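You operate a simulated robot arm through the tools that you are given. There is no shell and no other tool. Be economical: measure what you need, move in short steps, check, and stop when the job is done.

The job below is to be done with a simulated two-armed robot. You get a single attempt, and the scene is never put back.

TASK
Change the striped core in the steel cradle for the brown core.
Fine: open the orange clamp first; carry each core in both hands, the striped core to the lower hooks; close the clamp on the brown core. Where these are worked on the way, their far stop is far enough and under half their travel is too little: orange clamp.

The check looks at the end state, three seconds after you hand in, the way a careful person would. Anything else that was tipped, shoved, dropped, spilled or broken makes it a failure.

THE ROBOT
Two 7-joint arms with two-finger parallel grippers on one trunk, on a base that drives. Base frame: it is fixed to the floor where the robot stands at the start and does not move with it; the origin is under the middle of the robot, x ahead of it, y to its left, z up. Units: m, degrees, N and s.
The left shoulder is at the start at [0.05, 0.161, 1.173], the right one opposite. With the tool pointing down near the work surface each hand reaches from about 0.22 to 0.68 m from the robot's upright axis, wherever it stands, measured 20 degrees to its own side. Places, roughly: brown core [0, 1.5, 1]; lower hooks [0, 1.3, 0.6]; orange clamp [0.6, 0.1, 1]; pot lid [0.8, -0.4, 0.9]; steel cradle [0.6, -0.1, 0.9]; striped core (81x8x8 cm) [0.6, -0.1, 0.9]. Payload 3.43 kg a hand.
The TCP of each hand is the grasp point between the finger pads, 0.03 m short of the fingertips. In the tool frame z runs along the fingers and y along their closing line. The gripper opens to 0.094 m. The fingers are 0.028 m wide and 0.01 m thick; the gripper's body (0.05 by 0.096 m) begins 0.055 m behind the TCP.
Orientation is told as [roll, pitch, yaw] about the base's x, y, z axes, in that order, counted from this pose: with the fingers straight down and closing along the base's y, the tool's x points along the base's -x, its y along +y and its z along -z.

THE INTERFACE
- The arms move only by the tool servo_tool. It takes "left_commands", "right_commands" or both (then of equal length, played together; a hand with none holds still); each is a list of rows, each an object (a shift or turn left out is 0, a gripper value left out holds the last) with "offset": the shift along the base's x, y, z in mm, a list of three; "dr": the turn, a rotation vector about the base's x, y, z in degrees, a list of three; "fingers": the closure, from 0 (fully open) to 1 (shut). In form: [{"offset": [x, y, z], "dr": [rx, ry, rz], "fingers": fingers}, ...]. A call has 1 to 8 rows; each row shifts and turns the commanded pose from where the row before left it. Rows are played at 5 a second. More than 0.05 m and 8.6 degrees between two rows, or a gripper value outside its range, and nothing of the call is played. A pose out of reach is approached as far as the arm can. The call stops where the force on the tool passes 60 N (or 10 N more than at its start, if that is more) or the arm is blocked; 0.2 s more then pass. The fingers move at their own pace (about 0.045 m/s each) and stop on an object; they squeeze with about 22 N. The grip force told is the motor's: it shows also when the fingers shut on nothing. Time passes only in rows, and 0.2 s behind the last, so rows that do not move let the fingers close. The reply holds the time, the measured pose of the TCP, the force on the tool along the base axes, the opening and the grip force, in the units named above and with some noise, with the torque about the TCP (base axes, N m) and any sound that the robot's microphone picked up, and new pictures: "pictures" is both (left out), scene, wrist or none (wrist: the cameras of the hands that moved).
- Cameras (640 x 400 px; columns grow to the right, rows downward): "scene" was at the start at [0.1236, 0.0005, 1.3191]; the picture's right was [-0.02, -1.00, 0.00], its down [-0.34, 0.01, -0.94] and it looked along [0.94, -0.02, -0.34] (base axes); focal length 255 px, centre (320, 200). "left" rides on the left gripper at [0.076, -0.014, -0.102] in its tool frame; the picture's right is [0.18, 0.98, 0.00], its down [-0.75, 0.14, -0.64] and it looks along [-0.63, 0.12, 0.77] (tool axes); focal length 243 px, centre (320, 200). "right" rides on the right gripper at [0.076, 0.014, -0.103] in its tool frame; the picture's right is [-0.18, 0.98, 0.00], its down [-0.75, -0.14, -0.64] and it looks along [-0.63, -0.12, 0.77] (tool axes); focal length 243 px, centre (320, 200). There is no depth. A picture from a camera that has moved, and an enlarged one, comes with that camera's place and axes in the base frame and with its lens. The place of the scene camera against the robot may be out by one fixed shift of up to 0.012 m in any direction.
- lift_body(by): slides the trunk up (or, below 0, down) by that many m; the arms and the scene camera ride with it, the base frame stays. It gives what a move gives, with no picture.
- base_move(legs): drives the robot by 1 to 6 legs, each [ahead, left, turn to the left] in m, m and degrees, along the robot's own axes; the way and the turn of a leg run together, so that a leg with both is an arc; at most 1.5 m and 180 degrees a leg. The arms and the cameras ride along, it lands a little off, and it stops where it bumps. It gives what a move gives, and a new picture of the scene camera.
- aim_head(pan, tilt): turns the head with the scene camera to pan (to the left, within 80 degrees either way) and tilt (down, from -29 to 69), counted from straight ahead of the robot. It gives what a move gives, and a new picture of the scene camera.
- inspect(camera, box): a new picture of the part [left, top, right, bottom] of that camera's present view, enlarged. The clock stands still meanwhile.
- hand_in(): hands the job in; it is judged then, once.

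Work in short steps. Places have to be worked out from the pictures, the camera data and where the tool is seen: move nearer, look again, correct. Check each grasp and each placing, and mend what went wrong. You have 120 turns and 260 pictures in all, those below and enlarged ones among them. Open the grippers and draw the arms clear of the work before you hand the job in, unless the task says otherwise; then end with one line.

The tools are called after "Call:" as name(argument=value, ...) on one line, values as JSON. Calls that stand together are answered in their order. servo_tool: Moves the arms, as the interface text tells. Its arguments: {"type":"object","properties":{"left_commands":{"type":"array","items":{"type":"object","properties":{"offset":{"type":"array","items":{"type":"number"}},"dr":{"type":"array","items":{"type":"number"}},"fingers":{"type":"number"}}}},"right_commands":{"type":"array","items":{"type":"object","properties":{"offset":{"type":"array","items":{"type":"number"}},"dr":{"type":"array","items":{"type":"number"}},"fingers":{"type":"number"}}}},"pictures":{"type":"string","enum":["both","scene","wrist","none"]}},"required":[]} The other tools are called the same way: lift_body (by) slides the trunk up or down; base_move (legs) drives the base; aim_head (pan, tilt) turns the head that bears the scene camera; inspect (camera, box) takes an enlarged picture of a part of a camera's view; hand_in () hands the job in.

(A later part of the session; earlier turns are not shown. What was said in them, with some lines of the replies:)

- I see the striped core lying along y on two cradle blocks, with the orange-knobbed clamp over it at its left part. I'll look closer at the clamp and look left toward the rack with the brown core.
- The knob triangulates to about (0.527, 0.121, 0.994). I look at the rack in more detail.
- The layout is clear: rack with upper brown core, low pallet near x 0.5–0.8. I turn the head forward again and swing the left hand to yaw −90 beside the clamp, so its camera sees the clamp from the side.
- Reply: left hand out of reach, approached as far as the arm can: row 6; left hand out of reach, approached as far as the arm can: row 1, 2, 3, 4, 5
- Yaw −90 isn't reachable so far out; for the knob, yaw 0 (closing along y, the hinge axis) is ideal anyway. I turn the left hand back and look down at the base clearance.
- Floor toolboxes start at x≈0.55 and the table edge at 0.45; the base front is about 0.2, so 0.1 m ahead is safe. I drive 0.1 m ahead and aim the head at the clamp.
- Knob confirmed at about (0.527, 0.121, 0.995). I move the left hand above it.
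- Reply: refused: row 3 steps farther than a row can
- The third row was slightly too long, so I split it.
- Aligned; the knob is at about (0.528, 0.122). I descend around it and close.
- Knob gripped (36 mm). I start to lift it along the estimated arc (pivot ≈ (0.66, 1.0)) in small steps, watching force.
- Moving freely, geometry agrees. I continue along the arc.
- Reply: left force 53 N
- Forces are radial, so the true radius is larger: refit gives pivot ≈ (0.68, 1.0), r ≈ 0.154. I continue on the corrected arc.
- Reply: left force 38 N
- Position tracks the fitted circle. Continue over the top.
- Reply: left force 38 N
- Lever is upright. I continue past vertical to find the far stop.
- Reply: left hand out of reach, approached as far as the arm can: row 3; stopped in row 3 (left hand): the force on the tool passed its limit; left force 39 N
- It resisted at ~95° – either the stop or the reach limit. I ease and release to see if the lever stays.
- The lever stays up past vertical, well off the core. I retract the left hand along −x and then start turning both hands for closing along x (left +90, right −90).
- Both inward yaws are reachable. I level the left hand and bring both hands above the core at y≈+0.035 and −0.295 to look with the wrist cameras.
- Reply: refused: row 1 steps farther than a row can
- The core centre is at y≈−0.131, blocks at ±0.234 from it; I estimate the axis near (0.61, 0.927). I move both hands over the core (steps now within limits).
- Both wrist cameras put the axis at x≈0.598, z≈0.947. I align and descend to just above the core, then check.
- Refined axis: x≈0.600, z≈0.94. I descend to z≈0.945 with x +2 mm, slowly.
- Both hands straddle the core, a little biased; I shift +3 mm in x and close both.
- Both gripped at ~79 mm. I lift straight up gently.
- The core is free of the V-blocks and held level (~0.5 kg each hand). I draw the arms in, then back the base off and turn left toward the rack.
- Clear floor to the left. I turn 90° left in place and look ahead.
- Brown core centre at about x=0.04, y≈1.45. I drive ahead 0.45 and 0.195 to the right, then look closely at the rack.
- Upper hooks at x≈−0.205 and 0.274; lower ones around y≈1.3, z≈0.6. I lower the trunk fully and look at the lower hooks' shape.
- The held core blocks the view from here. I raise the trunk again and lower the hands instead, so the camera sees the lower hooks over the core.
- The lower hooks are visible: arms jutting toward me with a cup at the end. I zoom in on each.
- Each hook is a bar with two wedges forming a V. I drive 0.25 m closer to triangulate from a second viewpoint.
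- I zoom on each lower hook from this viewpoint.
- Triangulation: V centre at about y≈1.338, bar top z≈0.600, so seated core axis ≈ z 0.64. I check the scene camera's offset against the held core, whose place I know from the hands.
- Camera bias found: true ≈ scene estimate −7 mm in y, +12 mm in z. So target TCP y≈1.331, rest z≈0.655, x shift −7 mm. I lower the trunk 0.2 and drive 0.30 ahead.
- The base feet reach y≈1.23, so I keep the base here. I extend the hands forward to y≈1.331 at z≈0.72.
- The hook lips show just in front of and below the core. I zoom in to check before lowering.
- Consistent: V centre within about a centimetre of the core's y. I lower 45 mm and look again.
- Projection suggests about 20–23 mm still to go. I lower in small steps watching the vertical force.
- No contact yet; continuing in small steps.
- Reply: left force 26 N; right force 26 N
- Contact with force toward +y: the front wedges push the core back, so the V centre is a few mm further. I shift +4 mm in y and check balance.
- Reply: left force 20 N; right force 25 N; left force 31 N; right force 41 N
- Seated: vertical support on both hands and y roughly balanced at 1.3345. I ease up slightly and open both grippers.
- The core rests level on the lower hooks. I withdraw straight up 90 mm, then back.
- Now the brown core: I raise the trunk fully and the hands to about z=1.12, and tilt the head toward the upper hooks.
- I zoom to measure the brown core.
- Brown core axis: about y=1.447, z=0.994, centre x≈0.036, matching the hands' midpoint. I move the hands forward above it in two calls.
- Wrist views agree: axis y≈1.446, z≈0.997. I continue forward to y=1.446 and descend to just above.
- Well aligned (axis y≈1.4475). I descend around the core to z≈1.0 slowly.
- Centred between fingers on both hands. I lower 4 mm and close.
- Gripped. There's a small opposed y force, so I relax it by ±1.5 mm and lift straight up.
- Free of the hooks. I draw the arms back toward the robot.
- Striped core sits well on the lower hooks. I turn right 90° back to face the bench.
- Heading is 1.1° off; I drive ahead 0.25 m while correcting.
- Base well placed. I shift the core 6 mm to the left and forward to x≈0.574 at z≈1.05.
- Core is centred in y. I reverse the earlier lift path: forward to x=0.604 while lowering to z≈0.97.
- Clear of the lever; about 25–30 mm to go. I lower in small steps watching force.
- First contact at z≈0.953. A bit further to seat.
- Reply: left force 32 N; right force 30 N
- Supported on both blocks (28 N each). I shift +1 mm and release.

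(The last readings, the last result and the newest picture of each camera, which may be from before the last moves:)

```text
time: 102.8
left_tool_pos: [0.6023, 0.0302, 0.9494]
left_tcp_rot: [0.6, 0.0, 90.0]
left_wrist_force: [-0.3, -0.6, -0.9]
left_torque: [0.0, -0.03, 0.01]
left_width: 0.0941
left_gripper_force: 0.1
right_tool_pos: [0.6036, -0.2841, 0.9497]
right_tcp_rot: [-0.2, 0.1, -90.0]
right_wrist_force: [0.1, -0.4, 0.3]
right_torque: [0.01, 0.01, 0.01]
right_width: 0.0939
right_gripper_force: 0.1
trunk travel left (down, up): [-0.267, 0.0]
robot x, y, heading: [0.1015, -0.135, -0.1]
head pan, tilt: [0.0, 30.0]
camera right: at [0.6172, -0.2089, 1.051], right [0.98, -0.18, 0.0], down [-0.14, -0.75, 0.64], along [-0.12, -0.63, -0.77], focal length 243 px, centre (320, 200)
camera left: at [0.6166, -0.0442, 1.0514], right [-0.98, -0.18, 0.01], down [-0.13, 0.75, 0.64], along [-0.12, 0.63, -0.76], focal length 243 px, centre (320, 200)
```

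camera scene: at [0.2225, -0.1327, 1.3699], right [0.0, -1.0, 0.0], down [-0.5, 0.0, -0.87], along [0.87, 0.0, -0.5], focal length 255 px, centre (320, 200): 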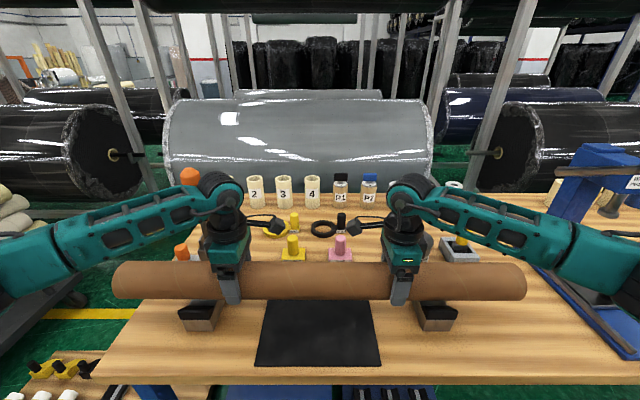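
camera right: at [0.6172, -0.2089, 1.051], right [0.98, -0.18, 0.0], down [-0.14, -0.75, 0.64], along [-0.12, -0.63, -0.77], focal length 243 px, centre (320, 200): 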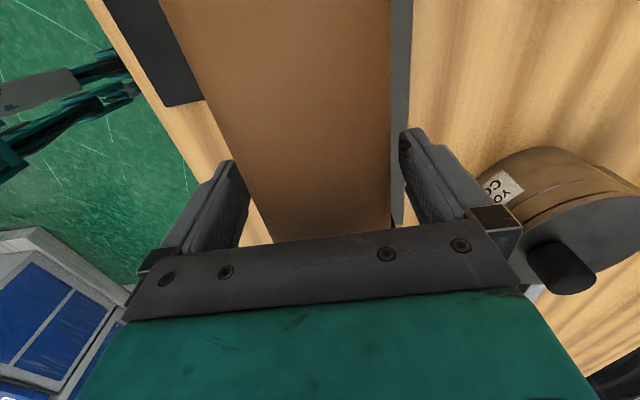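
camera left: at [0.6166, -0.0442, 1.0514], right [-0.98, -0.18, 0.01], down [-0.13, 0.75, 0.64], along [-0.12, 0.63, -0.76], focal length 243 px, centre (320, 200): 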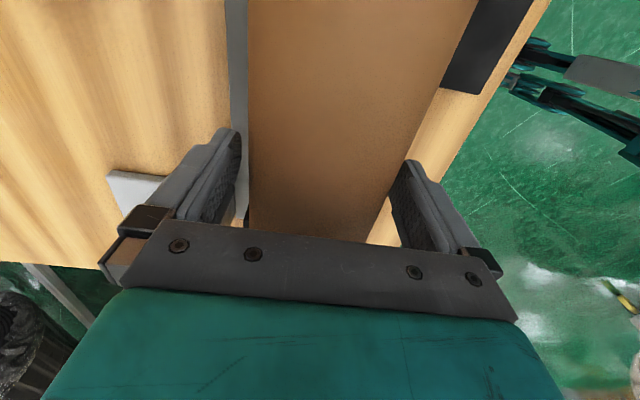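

Released; gaps on both sides. I raise both hands, then pull back and rotate the left back toward yaw 0.

Call:
servo_tool(left_commands=[{"offset": [0, 0, 30]}, {"offset": [0, 0, 40]}, {"offset": [0, 0, 40]}, {"offset": [0, 0, 40]}, {"offset": [-40, 0, 30]}, {"offset": [-45, 0, 0]}, {"offset": [-45, 0, 0]}, {}], right_commands=[{"offset": [0, 0, 30]}, {"offset": [0, 0, 40]}, {"offset": [0, 0, 40]}, {"offset": [0, 0, 40]}, {"offset": [-40, 0, 30]}, {"offset": [-45, 0, 0]}, {"offset": [-45, 0, 0]}, {}], pictures="scene")

Call:
servo_tool(left_commands=[{"dr": [0, 0, -8.5]}, {"dr": [0, 0, -8.5]}, {"dr": [0, 0, -8.5]}, {"dr": [0, 0, -8.5]}, {"dr": [0, 0, -8.5]}, {"dr": [0, 0, -8.5]}, {"dr": [0, 0, -8.5]}, {"dr": [0, 0, -8.5]}], pictures="none")

Call:
servo_tool(left_commands=[{"dr": [0, 0, -8.5]}, {"dr": [0, 0, -8.5]}, {"dr": [0, 0, -5]}, {}], pictures="none")

Call:
base_move(legs=[[0, 0.1, 0]])

```text
time: 104.6
left_tool_pos: [0.4739, 0.031, 1.1315]
left_tcp_rot: [0.5, 0.0, 90.0]
left_wrist_force: [0.2, 0.3, -0.8]
left_torque: [-0.02, 0.04, 0.02]
left_width: 0.0941
left_gripper_force: 0.1
right_tool_pos: [0.474, -0.2844, 1.1286]
right_tcp_rot: [-0.1, -0.1, -90.1]
right_wrist_force: [0.0, -0.6, 0.1]
right_torque: [-0.05, 0.0, 0.04]
right_width: 0.0938
right_gripper_force: 0.0
trunk travel left (down, up): [-0.267, 0.0]
robot x, y, heading: [0.1021, -0.1344, 0.0]
head pan, tilt: [0.0, 30.0]
camera scene: at [0.2225, -0.1327, 1.3698], right [0.0, -1.0, 0.0], down [-0.5, 0.0, -0.87], along [0.87, 0.0, -0.5], focal length 255 px, centre (320, 200)
```

scene: 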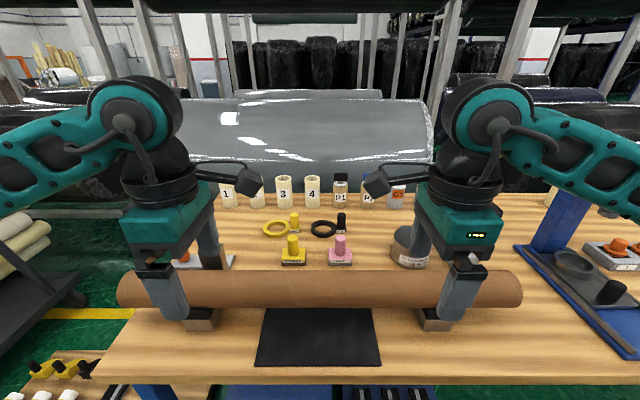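

```text
time: 106.4
left_tool_pos: [0.4743, 0.032, 1.131]
left_tcp_rot: [0.4, -0.1, 21.7]
left_wrist_force: [0.8, 0.0, -0.4]
left_torque: [-0.03, -0.02, 0.02]
left_width: 0.0942
left_gripper_force: 0.2
right_tool_pos: [0.475, -0.2842, 1.1298]
right_tcp_rot: [0.0, 0.0, -90.0]
right_wrist_force: [0.6, 0.3, 0.2]
right_torque: [-0.02, -0.03, 0.01]
right_width: 0.0942
right_gripper_force: 0.0
trunk travel left (down, up): [-0.267, 0.0]
robot x, y, heading: [0.1014, -0.1358, 0.0]
head pan, tilt: [0.0, 30.0]
```

```text
time: 107.4
left_tool_pos: [0.4728, 0.0313, 1.1313]
left_tcp_rot: [0.4, -0.1, -0.2]
left_wrist_force: [0.0, 0.8, 0.3]
left_torque: [-0.04, -0.02, 0.02]
left_width: 0.0942
left_gripper_force: 0.2
right_tool_pos: [0.4731, -0.2848, 1.1304]
right_tcp_rot: [0.0, 0.0, -90.0]
right_wrist_force: [-0.5, -0.5, 0.4]
right_torque: [0.0, 0.02, -0.01]
right_width: 0.094
right_gripper_force: 0.0
trunk travel left (down, up): [-0.267, 0.0]
robot x, y, heading: [0.1016, -0.1362, -0.1]
head pan, tilt: [0.0, 30.0]
```

```text
time: 108.6
left_tool_pos: [0.4726, 0.1328, 1.1298]
left_tcp_rot: [0.4, -0.2, 0.0]
left_wrist_force: [0.7, 0.5, -0.2]
left_torque: [-0.02, 0.01, 0.0]
left_width: 0.0939
left_gripper_force: 0.1
right_tool_pos: [0.4751, -0.1838, 1.1306]
right_tcp_rot: [0.0, -0.1, -89.9]
right_wrist_force: [0.3, 0.6, 0.4]
right_torque: [-0.03, 0.01, -0.01]
right_width: 0.094
right_gripper_force: 0.0
trunk travel left (down, up): [-0.267, 0.0]
robot x, y, heading: [0.1037, -0.0347, 0.0]
head pan, tilt: [0.0, 30.0]
camera scene: at [0.2217, -0.0319, 1.37], right [0.0, -1.0, 0.0], down [-0.5, 0.0, -0.87], along [0.87, 0.0, -0.5], focal length 255 px, centre (320, 200)
```

scene: 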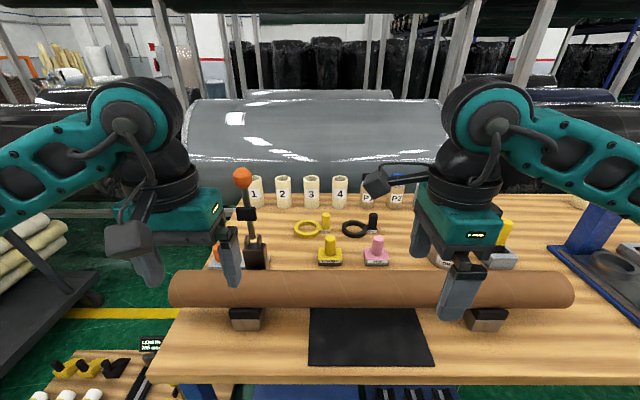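

The clamp lever is still upright with the knob at ≈(0.697, 0.12, 1.15). I bring the open left hand along +x to straddle the knob.

Call:
servo_tool(left_commands=[{"offset": [0, -13, 20]}, {"offset": [45, 0, 0]}, {"offset": [45, 0, 0]}, {"offset": [45, 0, 0]}, {"offset": [45, 0, 0]}, {"offset": [42, 0, 0]}, {}], pictures="both")

```text
time: 110.2
left_tool_pos: [0.6948, 0.1186, 1.1494]
left_tcp_rot: [0.5, -0.2, -0.2]
left_wrist_force: [-0.7, 0.5, -0.4]
left_torque: [-0.03, -0.02, -0.01]
left_width: 0.0939
left_gripper_force: 0.0
right_tool_pos: [0.4736, -0.1834, 1.1305]
right_tcp_rot: [0.1, -0.1, -89.8]
right_wrist_force: [0.2, -0.3, 0.2]
right_torque: [-0.02, -0.02, 0.0]
right_width: 0.0938
right_gripper_force: 0.0
trunk travel left (down, up): [-0.267, 0.0]
robot x, y, heading: [0.1027, -0.0395, 0.3]
head pan, tilt: [0.0, 30.0]
camera scene: at [0.2214, -0.0325, 1.37], right [0.0, -1.0, 0.0], down [-0.5, 0.0, -0.87], along [0.87, 0.0, -0.5], focal length 255 px, centre (320, 200)
camera left: at [0.6164, 0.106, 1.2521], right [-0.18, 0.98, 0.01], down [0.75, 0.14, 0.65], along [0.63, 0.12, -0.76], focal length 243 px, centre (320, 200)
```

scene: 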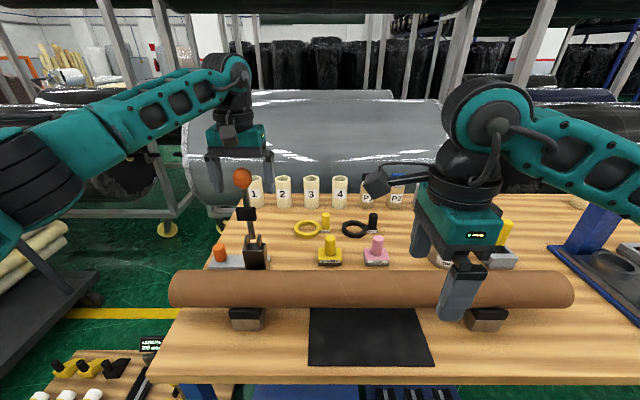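
left: 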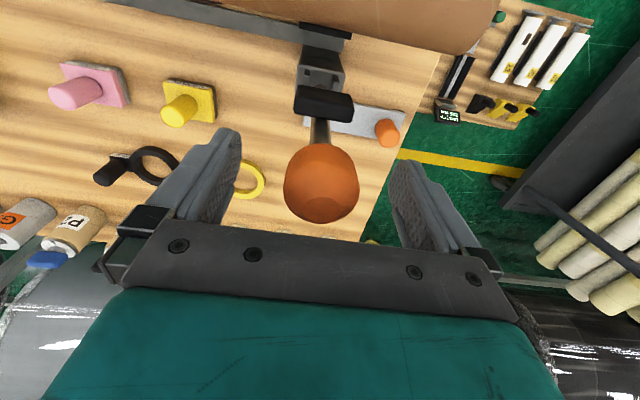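

Knob is centred between the fingers. I grip it.

Call:
servo_tool(left_commands=[{"fingers": 1}, {"fingers": 1}, {"fingers": 1}, {"fingers": 1}, {"fingers": 1}], pictures="none")

```text
time: 111.4
left_tool_pos: [0.6947, 0.1193, 1.1499]
left_tcp_rot: [0.4, -0.1, 0.0]
left_wrist_force: [0.0, -1.4, -0.5]
left_torque: [-0.02, -0.04, -0.02]
left_width: 0.0391
left_gripper_force: 45.0
right_tool_pos: [0.4757, -0.1852, 1.131]
right_tcp_rot: [0.1, 0.0, -90.0]
right_wrist_force: [-0.2, 0.0, 0.8]
right_torque: [0.01, -0.02, 0.01]
right_width: 0.094
right_gripper_force: 0.1
trunk travel left (down, up): [-0.267, 0.0]
robot x, y, heading: [0.0974, -0.0352, 0.1]
head pan, tilt: [0.0, 30.0]
```

Gripped. I swing it back along the same arc (centre (0.68, 0.994), r≈0.156).

Call:
servo_tool(left_commands=[{"offset": [-10, 0, 1]}, {"offset": [-10, 0, 0]}, {"offset": [-11, 0, -1]}, {"offset": [-11, 0, -1]}, {"offset": [-11, 0, -2]}, {"offset": [-10, 0, -3]}, {}], pictures="none")

```text
time: 113.0
left_tool_pos: [0.6352, 0.1187, 1.1409]
left_tcp_rot: [0.4, 0.3, 0.1]
left_wrist_force: [16.8, -5.0, -32.4]
left_torque: [-0.06, -0.77, -0.02]
left_width: 0.0371
left_gripper_force: 45.3
right_tool_pos: [0.4788, -0.1841, 1.1276]
right_tcp_rot: [-0.3, 0.0, -89.9]
right_wrist_force: [-0.9, -0.5, -0.2]
right_torque: [-0.03, 0.0, -0.01]
right_width: 0.0944
right_gripper_force: 0.0
trunk travel left (down, up): [-0.267, 0.0]
robot x, y, heading: [0.1001, -0.0395, 0.3]
head pan, tilt: [0.0, 30.0]
```

Slight inward force; I reduce the radius by ~4 mm and continue.

Call:
servo_tool(left_commands=[{"offset": [-8, 0, -8]}, {"offset": [-10, 0, -5]}, {"offset": [-9, 0, -5]}, {"offset": [-9, 0, -6]}, {"offset": [-9, 0, -6]}, {"offset": [-8, 0, -7]}, {"offset": [-8, 0, -8]}, {}], pictures="none")

```text
time: 114.8
left_tool_pos: [0.5721, 0.1202, 1.099]
left_tcp_rot: [0.6, -0.3, 0.1]
left_wrist_force: [11.9, 0.5, -1.4]
left_torque: [-0.23, -1.34, 0.13]
left_width: 0.0363
left_gripper_force: 44.8
right_tool_pos: [0.4758, -0.1846, 1.1298]
right_tcp_rot: [0.0, -0.1, -89.9]
right_wrist_force: [-0.7, 0.3, 0.0]
right_torque: [0.01, -0.02, 0.02]
right_width: 0.0939
right_gripper_force: 0.1
trunk travel left (down, up): [-0.267, 0.0]
robot x, y, heading: [0.1022, -0.0377, 0.2]
head pan, tilt: [0.0, 30.0]
```

On track at ~44°. Continue down.

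Call:
servo_tool(left_commands=[{"offset": [-7, 0, -8]}, {"offset": [-6, 0, -8.5]}, {"offset": [-6, 0, -8.5]}, {"offset": [-5, 0, -9.5]}, {"offset": [-5, 0, -9.5]}, {"offset": [-4, 0, -10]}, {"offset": [-3, 0, -10]}, {}], pictures="none")

Call:
servo_tool(left_commands=[{"offset": [-3, 0, -10]}, {"offset": [-2, 0, -11]}, {"offset": [-1, 0, -11]}, {"offset": [-1, 0, -7]}, {}], pictures="both")

```text
time: 116.6
left_tool_pos: [0.5351, 0.1197, 1.0349]
left_tcp_rot: [0.4, 0.0, 0.0]
left_wrist_force: [7.9, -2.0, 2.9]
left_torque: [-0.07, -0.99, 0.01]
left_width: 0.0361
left_gripper_force: 45.5
right_tool_pos: [0.4753, -0.1843, 1.131]
right_tcp_rot: [0.0, 0.0, -89.9]
right_wrist_force: [-0.6, 0.4, 0.6]
right_torque: [0.04, -0.02, -0.01]
right_width: 0.094
right_gripper_force: 0.0
trunk travel left (down, up): [-0.267, 0.0]
robot x, y, heading: [0.0996, -0.0364, 0.3]
head pan, tilt: [0.0, 30.0]
```

```text
time: 117.8
left_tool_pos: [0.5277, 0.1191, 0.995]
left_tcp_rot: [0.5, 0.2, 0.1]
left_wrist_force: [-1.8, 2.7, 3.0]
left_torque: [-0.03, -0.91, -0.14]
left_width: 0.0364
left_gripper_force: 45.0
right_tool_pos: [0.4743, -0.184, 1.1296]
right_tcp_rot: [0.0, 0.1, -89.8]
right_wrist_force: [-0.2, -0.5, 0.9]
right_torque: [0.02, 0.04, 0.03]
right_width: 0.094
right_gripper_force: 0.0
trunk travel left (down, up): [-0.267, 0.0]
robot x, y, heading: [0.1068, -0.0332, 0.1]
head pan, tilt: [0.0, 30.0]
camera scene: at [0.221, -0.0327, 1.3698], right [0.0, -1.0, 0.0], down [-0.5, 0.0, -0.87], along [0.87, 0.0, -0.5], focal length 255 px, centre (320, 200)
camera left: at [0.4499, 0.1052, 1.0969], right [-0.18, 0.98, 0.01], down [0.76, 0.13, 0.64], along [0.63, 0.13, -0.77], focal length 243 px, centre (320, 200)
```

scene: 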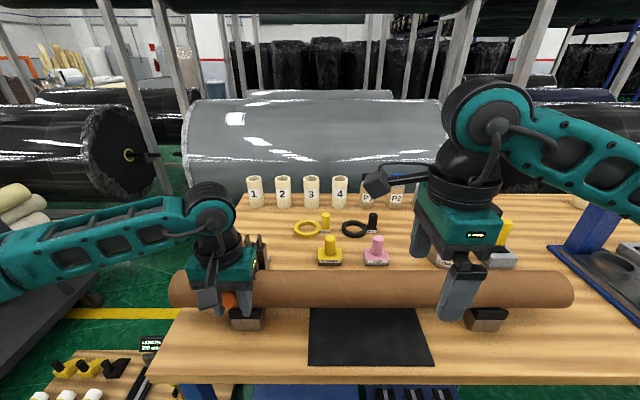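
left: 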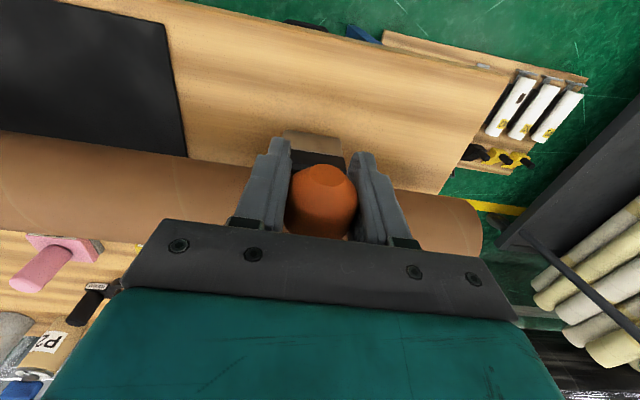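

No stop force yet; I push down a little further to the closed stop.

Call:
servo_tool(left_commands=[{"offset": [0, 0, -4]}, {"offset": [0, 0, -4]}, {"offset": [0, 0, -4]}, {}], pictures="none")

```text
time: 118.8
left_tool_pos: [0.5272, 0.1187, 0.9861]
left_tcp_rot: [0.4, -0.1, 0.2]
left_wrist_force: [-5.4, 7.3, 14.1]
left_torque: [-0.12, -0.01, 0.08]
left_width: 0.0361
left_gripper_force: 44.9
right_tool_pos: [0.4733, -0.1833, 1.1305]
right_tcp_rot: [0.1, 0.0, -89.8]
right_wrist_force: [-0.5, -1.3, 0.5]
right_torque: [0.0, -0.01, 0.04]
right_width: 0.0942
right_gripper_force: 0.1
trunk travel left (down, up): [-0.267, 0.0]
robot x, y, heading: [0.1014, -0.0412, 0.3]
head pan, tilt: [0.0, 30.0]
```

Resistance is building (14 N up). A bit more.

Call:
servo_tool(left_commands=[{"offset": [0, 0, -3]}, {"offset": [0, 0, -3]}, {}], pictures="none")

```text
time: 119.6
left_tool_pos: [0.528, 0.1187, 0.9848]
left_tcp_rot: [0.3, -0.9, 0.1]
left_wrist_force: [-9.9, 15.0, 51.0]
left_torque: [-0.09, 0.31, -0.16]
left_width: 0.0361
left_gripper_force: 45.2
right_tool_pos: [0.4706, -0.1841, 1.1319]
right_tcp_rot: [0.3, -0.1, -89.9]
right_wrist_force: [-1.1, -0.4, 0.1]
right_torque: [-0.02, 0.01, 0.02]
right_width: 0.0938
right_gripper_force: 0.2
trunk travel left (down, up): [-0.267, 0.0]
robot x, y, heading: [0.102, -0.0327, 0.1]
head pan, tilt: [0.0, 30.0]
```

Hard stop reached (51 N with ~1 mm of motion): the clamp is closed. I ease up, release the knob and rise clear.

Call:
servo_tool(left_commands=[{"offset": [0, 0, 4]}, {"fingers": 0}, {"fingers": 0}, {"fingers": 0}, {}], pictures="none")

Call:
servo_tool(left_commands=[{"offset": [-5, 0, 40]}, {"offset": [-15, 0, 40]}, {"offset": [-20, 0, 40]}, {"offset": [-45, 0, 0]}, {"offset": [-45, 0, 0]}, {}], right_commands=[{"offset": [-20, 0, 0]}, {"offset": [-20, 0, 0]}, {"offset": [-20, 0, 0]}, {"offset": [-20, 0, 0]}, {"offset": [-20, 0, 0]}, {}], pictures="scene")

Call:
inspect(camera="scene", box=[150, 210, 350, 350])

```text
time: 120.8
left_tool_pos: [0.5274, 0.1182, 0.9825]
left_tcp_rot: [0.5, -0.1, 0.0]
left_wrist_force: [0.2, 0.1, -0.3]
left_torque: [0.03, -0.04, 0.0]
left_width: 0.094
left_gripper_force: 0.1
right_tool_pos: [0.475, -0.1845, 1.1294]
right_tcp_rot: [0.0, 0.0, -89.9]
right_wrist_force: [-0.2, -0.3, 0.5]
right_torque: [0.04, 0.0, 0.01]
right_width: 0.0942
right_gripper_force: 0.0
trunk travel left (down, up): [-0.267, 0.0]
robot x, y, heading: [0.1053, -0.0348, 0.3]
head pan, tilt: [0.0, 30.0]
```

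```text
time: 122.2
left_tool_pos: [0.3964, 0.1192, 1.1023]
left_tcp_rot: [0.4, -0.1, 0.1]
left_wrist_force: [0.3, 0.7, -0.5]
left_torque: [0.01, -0.02, 0.01]
left_width: 0.0941
left_gripper_force: 0.1
right_tool_pos: [0.3747, -0.1844, 1.1303]
right_tcp_rot: [0.0, 0.0, -89.8]
right_wrist_force: [0.3, -0.6, -0.6]
right_torque: [0.02, -0.01, 0.02]
right_width: 0.094
right_gripper_force: 0.1
trunk travel left (down, up): [-0.267, 0.0]
robot x, y, heading: [0.1027, -0.0339, 0.1]
head pan, tilt: [0.0, 30.0]
camera scene: at [0.222, -0.0329, 1.3699], right [0.0, -1.0, 0.0], down [-0.5, 0.0, -0.87], along [0.87, 0.0, -0.5], focal length 255 px, centre (320, 200)
```

scene: 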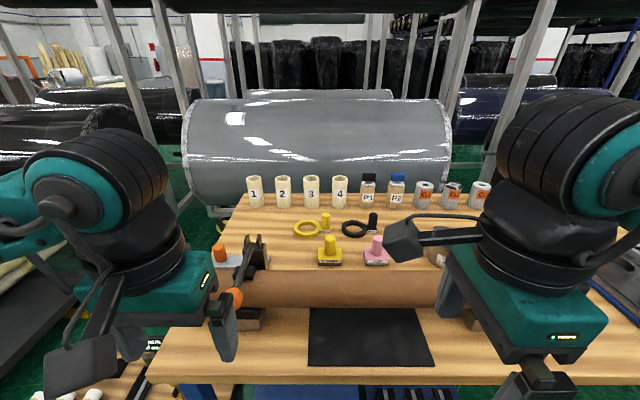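

```text
2.86 times, centred on (250, 280) of scene
camera zoom: at [0.222, -0.0329, 1.3699], right [0.0, -1.0, 0.0], down [-0.5, 0.0, -0.87], along [0.87, 0.0, -0.5], focal length 728 px, centre (520, -29)
```

zoom: 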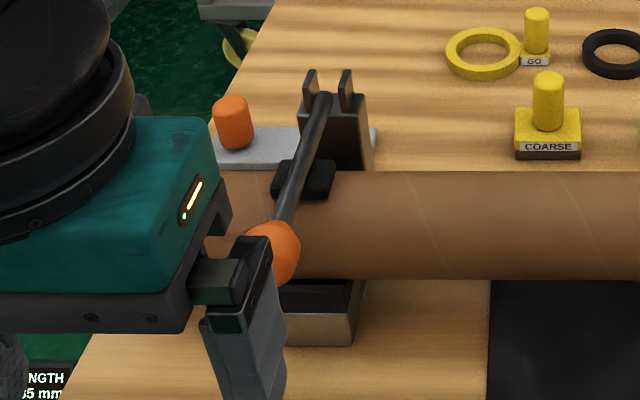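

The clamp is closed on the brown core. I back the base away and verify the whole scene, including the rack.

Call:
base_move(legs=[[-0.3, 0, 0]])

Call:
inspect(camera="scene", box=[160, 160, 480, 340])

Call:
aim_head(pan=75, tilt=25)

```text
time: 124.2
left_tool_pos: [0.093, 0.1176, 1.1016]
left_tcp_rot: [0.3, -0.1, -0.1]
left_wrist_force: [0.5, 0.0, -0.1]
left_torque: [-0.05, 0.01, -0.01]
left_width: 0.094
left_gripper_force: 0.1
right_tool_pos: [0.0692, -0.1853, 1.1308]
right_tcp_rot: [0.1, 0.0, -90.2]
right_wrist_force: [0.4, 0.8, -0.4]
right_torque: [0.01, 0.0, -0.02]
right_width: 0.0939
right_gripper_force: 0.0
trunk travel left (down, up): [-0.267, 0.0]
robot x, y, heading: [-0.2003, -0.0342, -0.2]
head pan, tilt: [0.0, 30.0]
camera scene: at [-0.082, -0.0336, 1.3701], right [0.0, -1.0, 0.0], down [-0.5, 0.0, -0.87], along [0.87, 0.0, -0.5], focal length 255 px, centre (320, 200)
```

scene: 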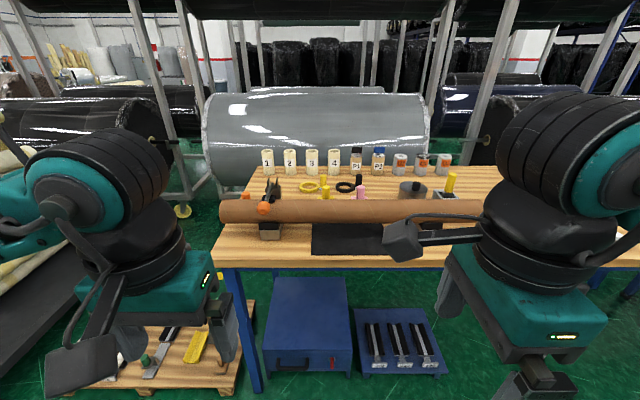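

```text
2.00 times, centred on (320, 250) of scene
camera zoom: at [-0.082, -0.0336, 1.3701], right [0.0, -1.0, 0.0], down [-0.5, 0.0, -0.87], along [0.87, 0.0, -0.5], focal length 509 px, centre (320, 100)
```

zoom: 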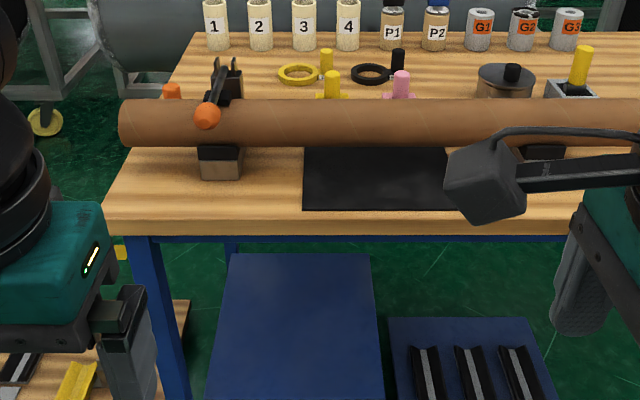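

```text
time: 125.7
left_tool_pos: [0.0936, 0.1177, 1.1043]
left_tcp_rot: [0.4, -0.2, -0.2]
left_wrist_force: [-0.1, -0.4, 0.4]
left_torque: [0.03, -0.01, 0.0]
left_width: 0.0939
left_gripper_force: 0.0
right_tool_pos: [0.0699, -0.1863, 1.1311]
right_tcp_rot: [0.0, 0.0, -90.3]
right_wrist_force: [-0.3, -0.5, 0.6]
right_torque: [0.01, 0.03, -0.02]
right_width: 0.0939
right_gripper_force: 0.1
trunk travel left (down, up): [-0.267, 0.0]
robot x, y, heading: [-0.2029, -0.0401, 0.1]
head pan, tilt: [75.0, 25.0]
camera scene: at [-0.1477, 0.0555, 1.3779], right [0.97, -0.26, 0.0], down [-0.11, -0.41, -0.91], along [0.24, 0.87, -0.42], focal length 255 px, centre (320, 200)
```

scene: 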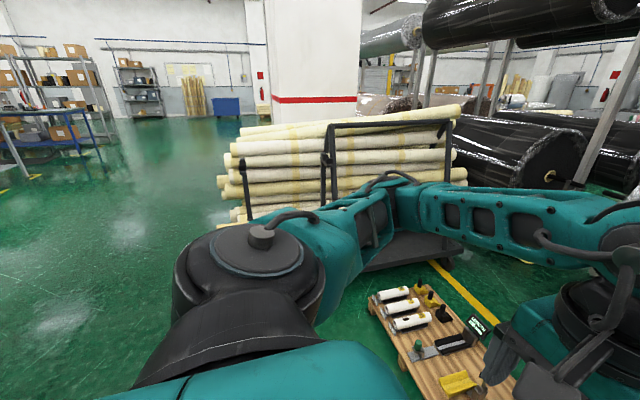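

The bench is in order: the brown core is seated and clamped, nothing else moved. The striped core was last seen level on the lower hooks; the arm hides it in the latest view, and the hands have not been near it since. The arms are clear and open, so I hand in.

Call:
hand_in()

```text
The job is handed in.
```

The striped core is on the lower hooks, and the brown core is in the cradle with the orange clamp closed on it; the job is handed in.
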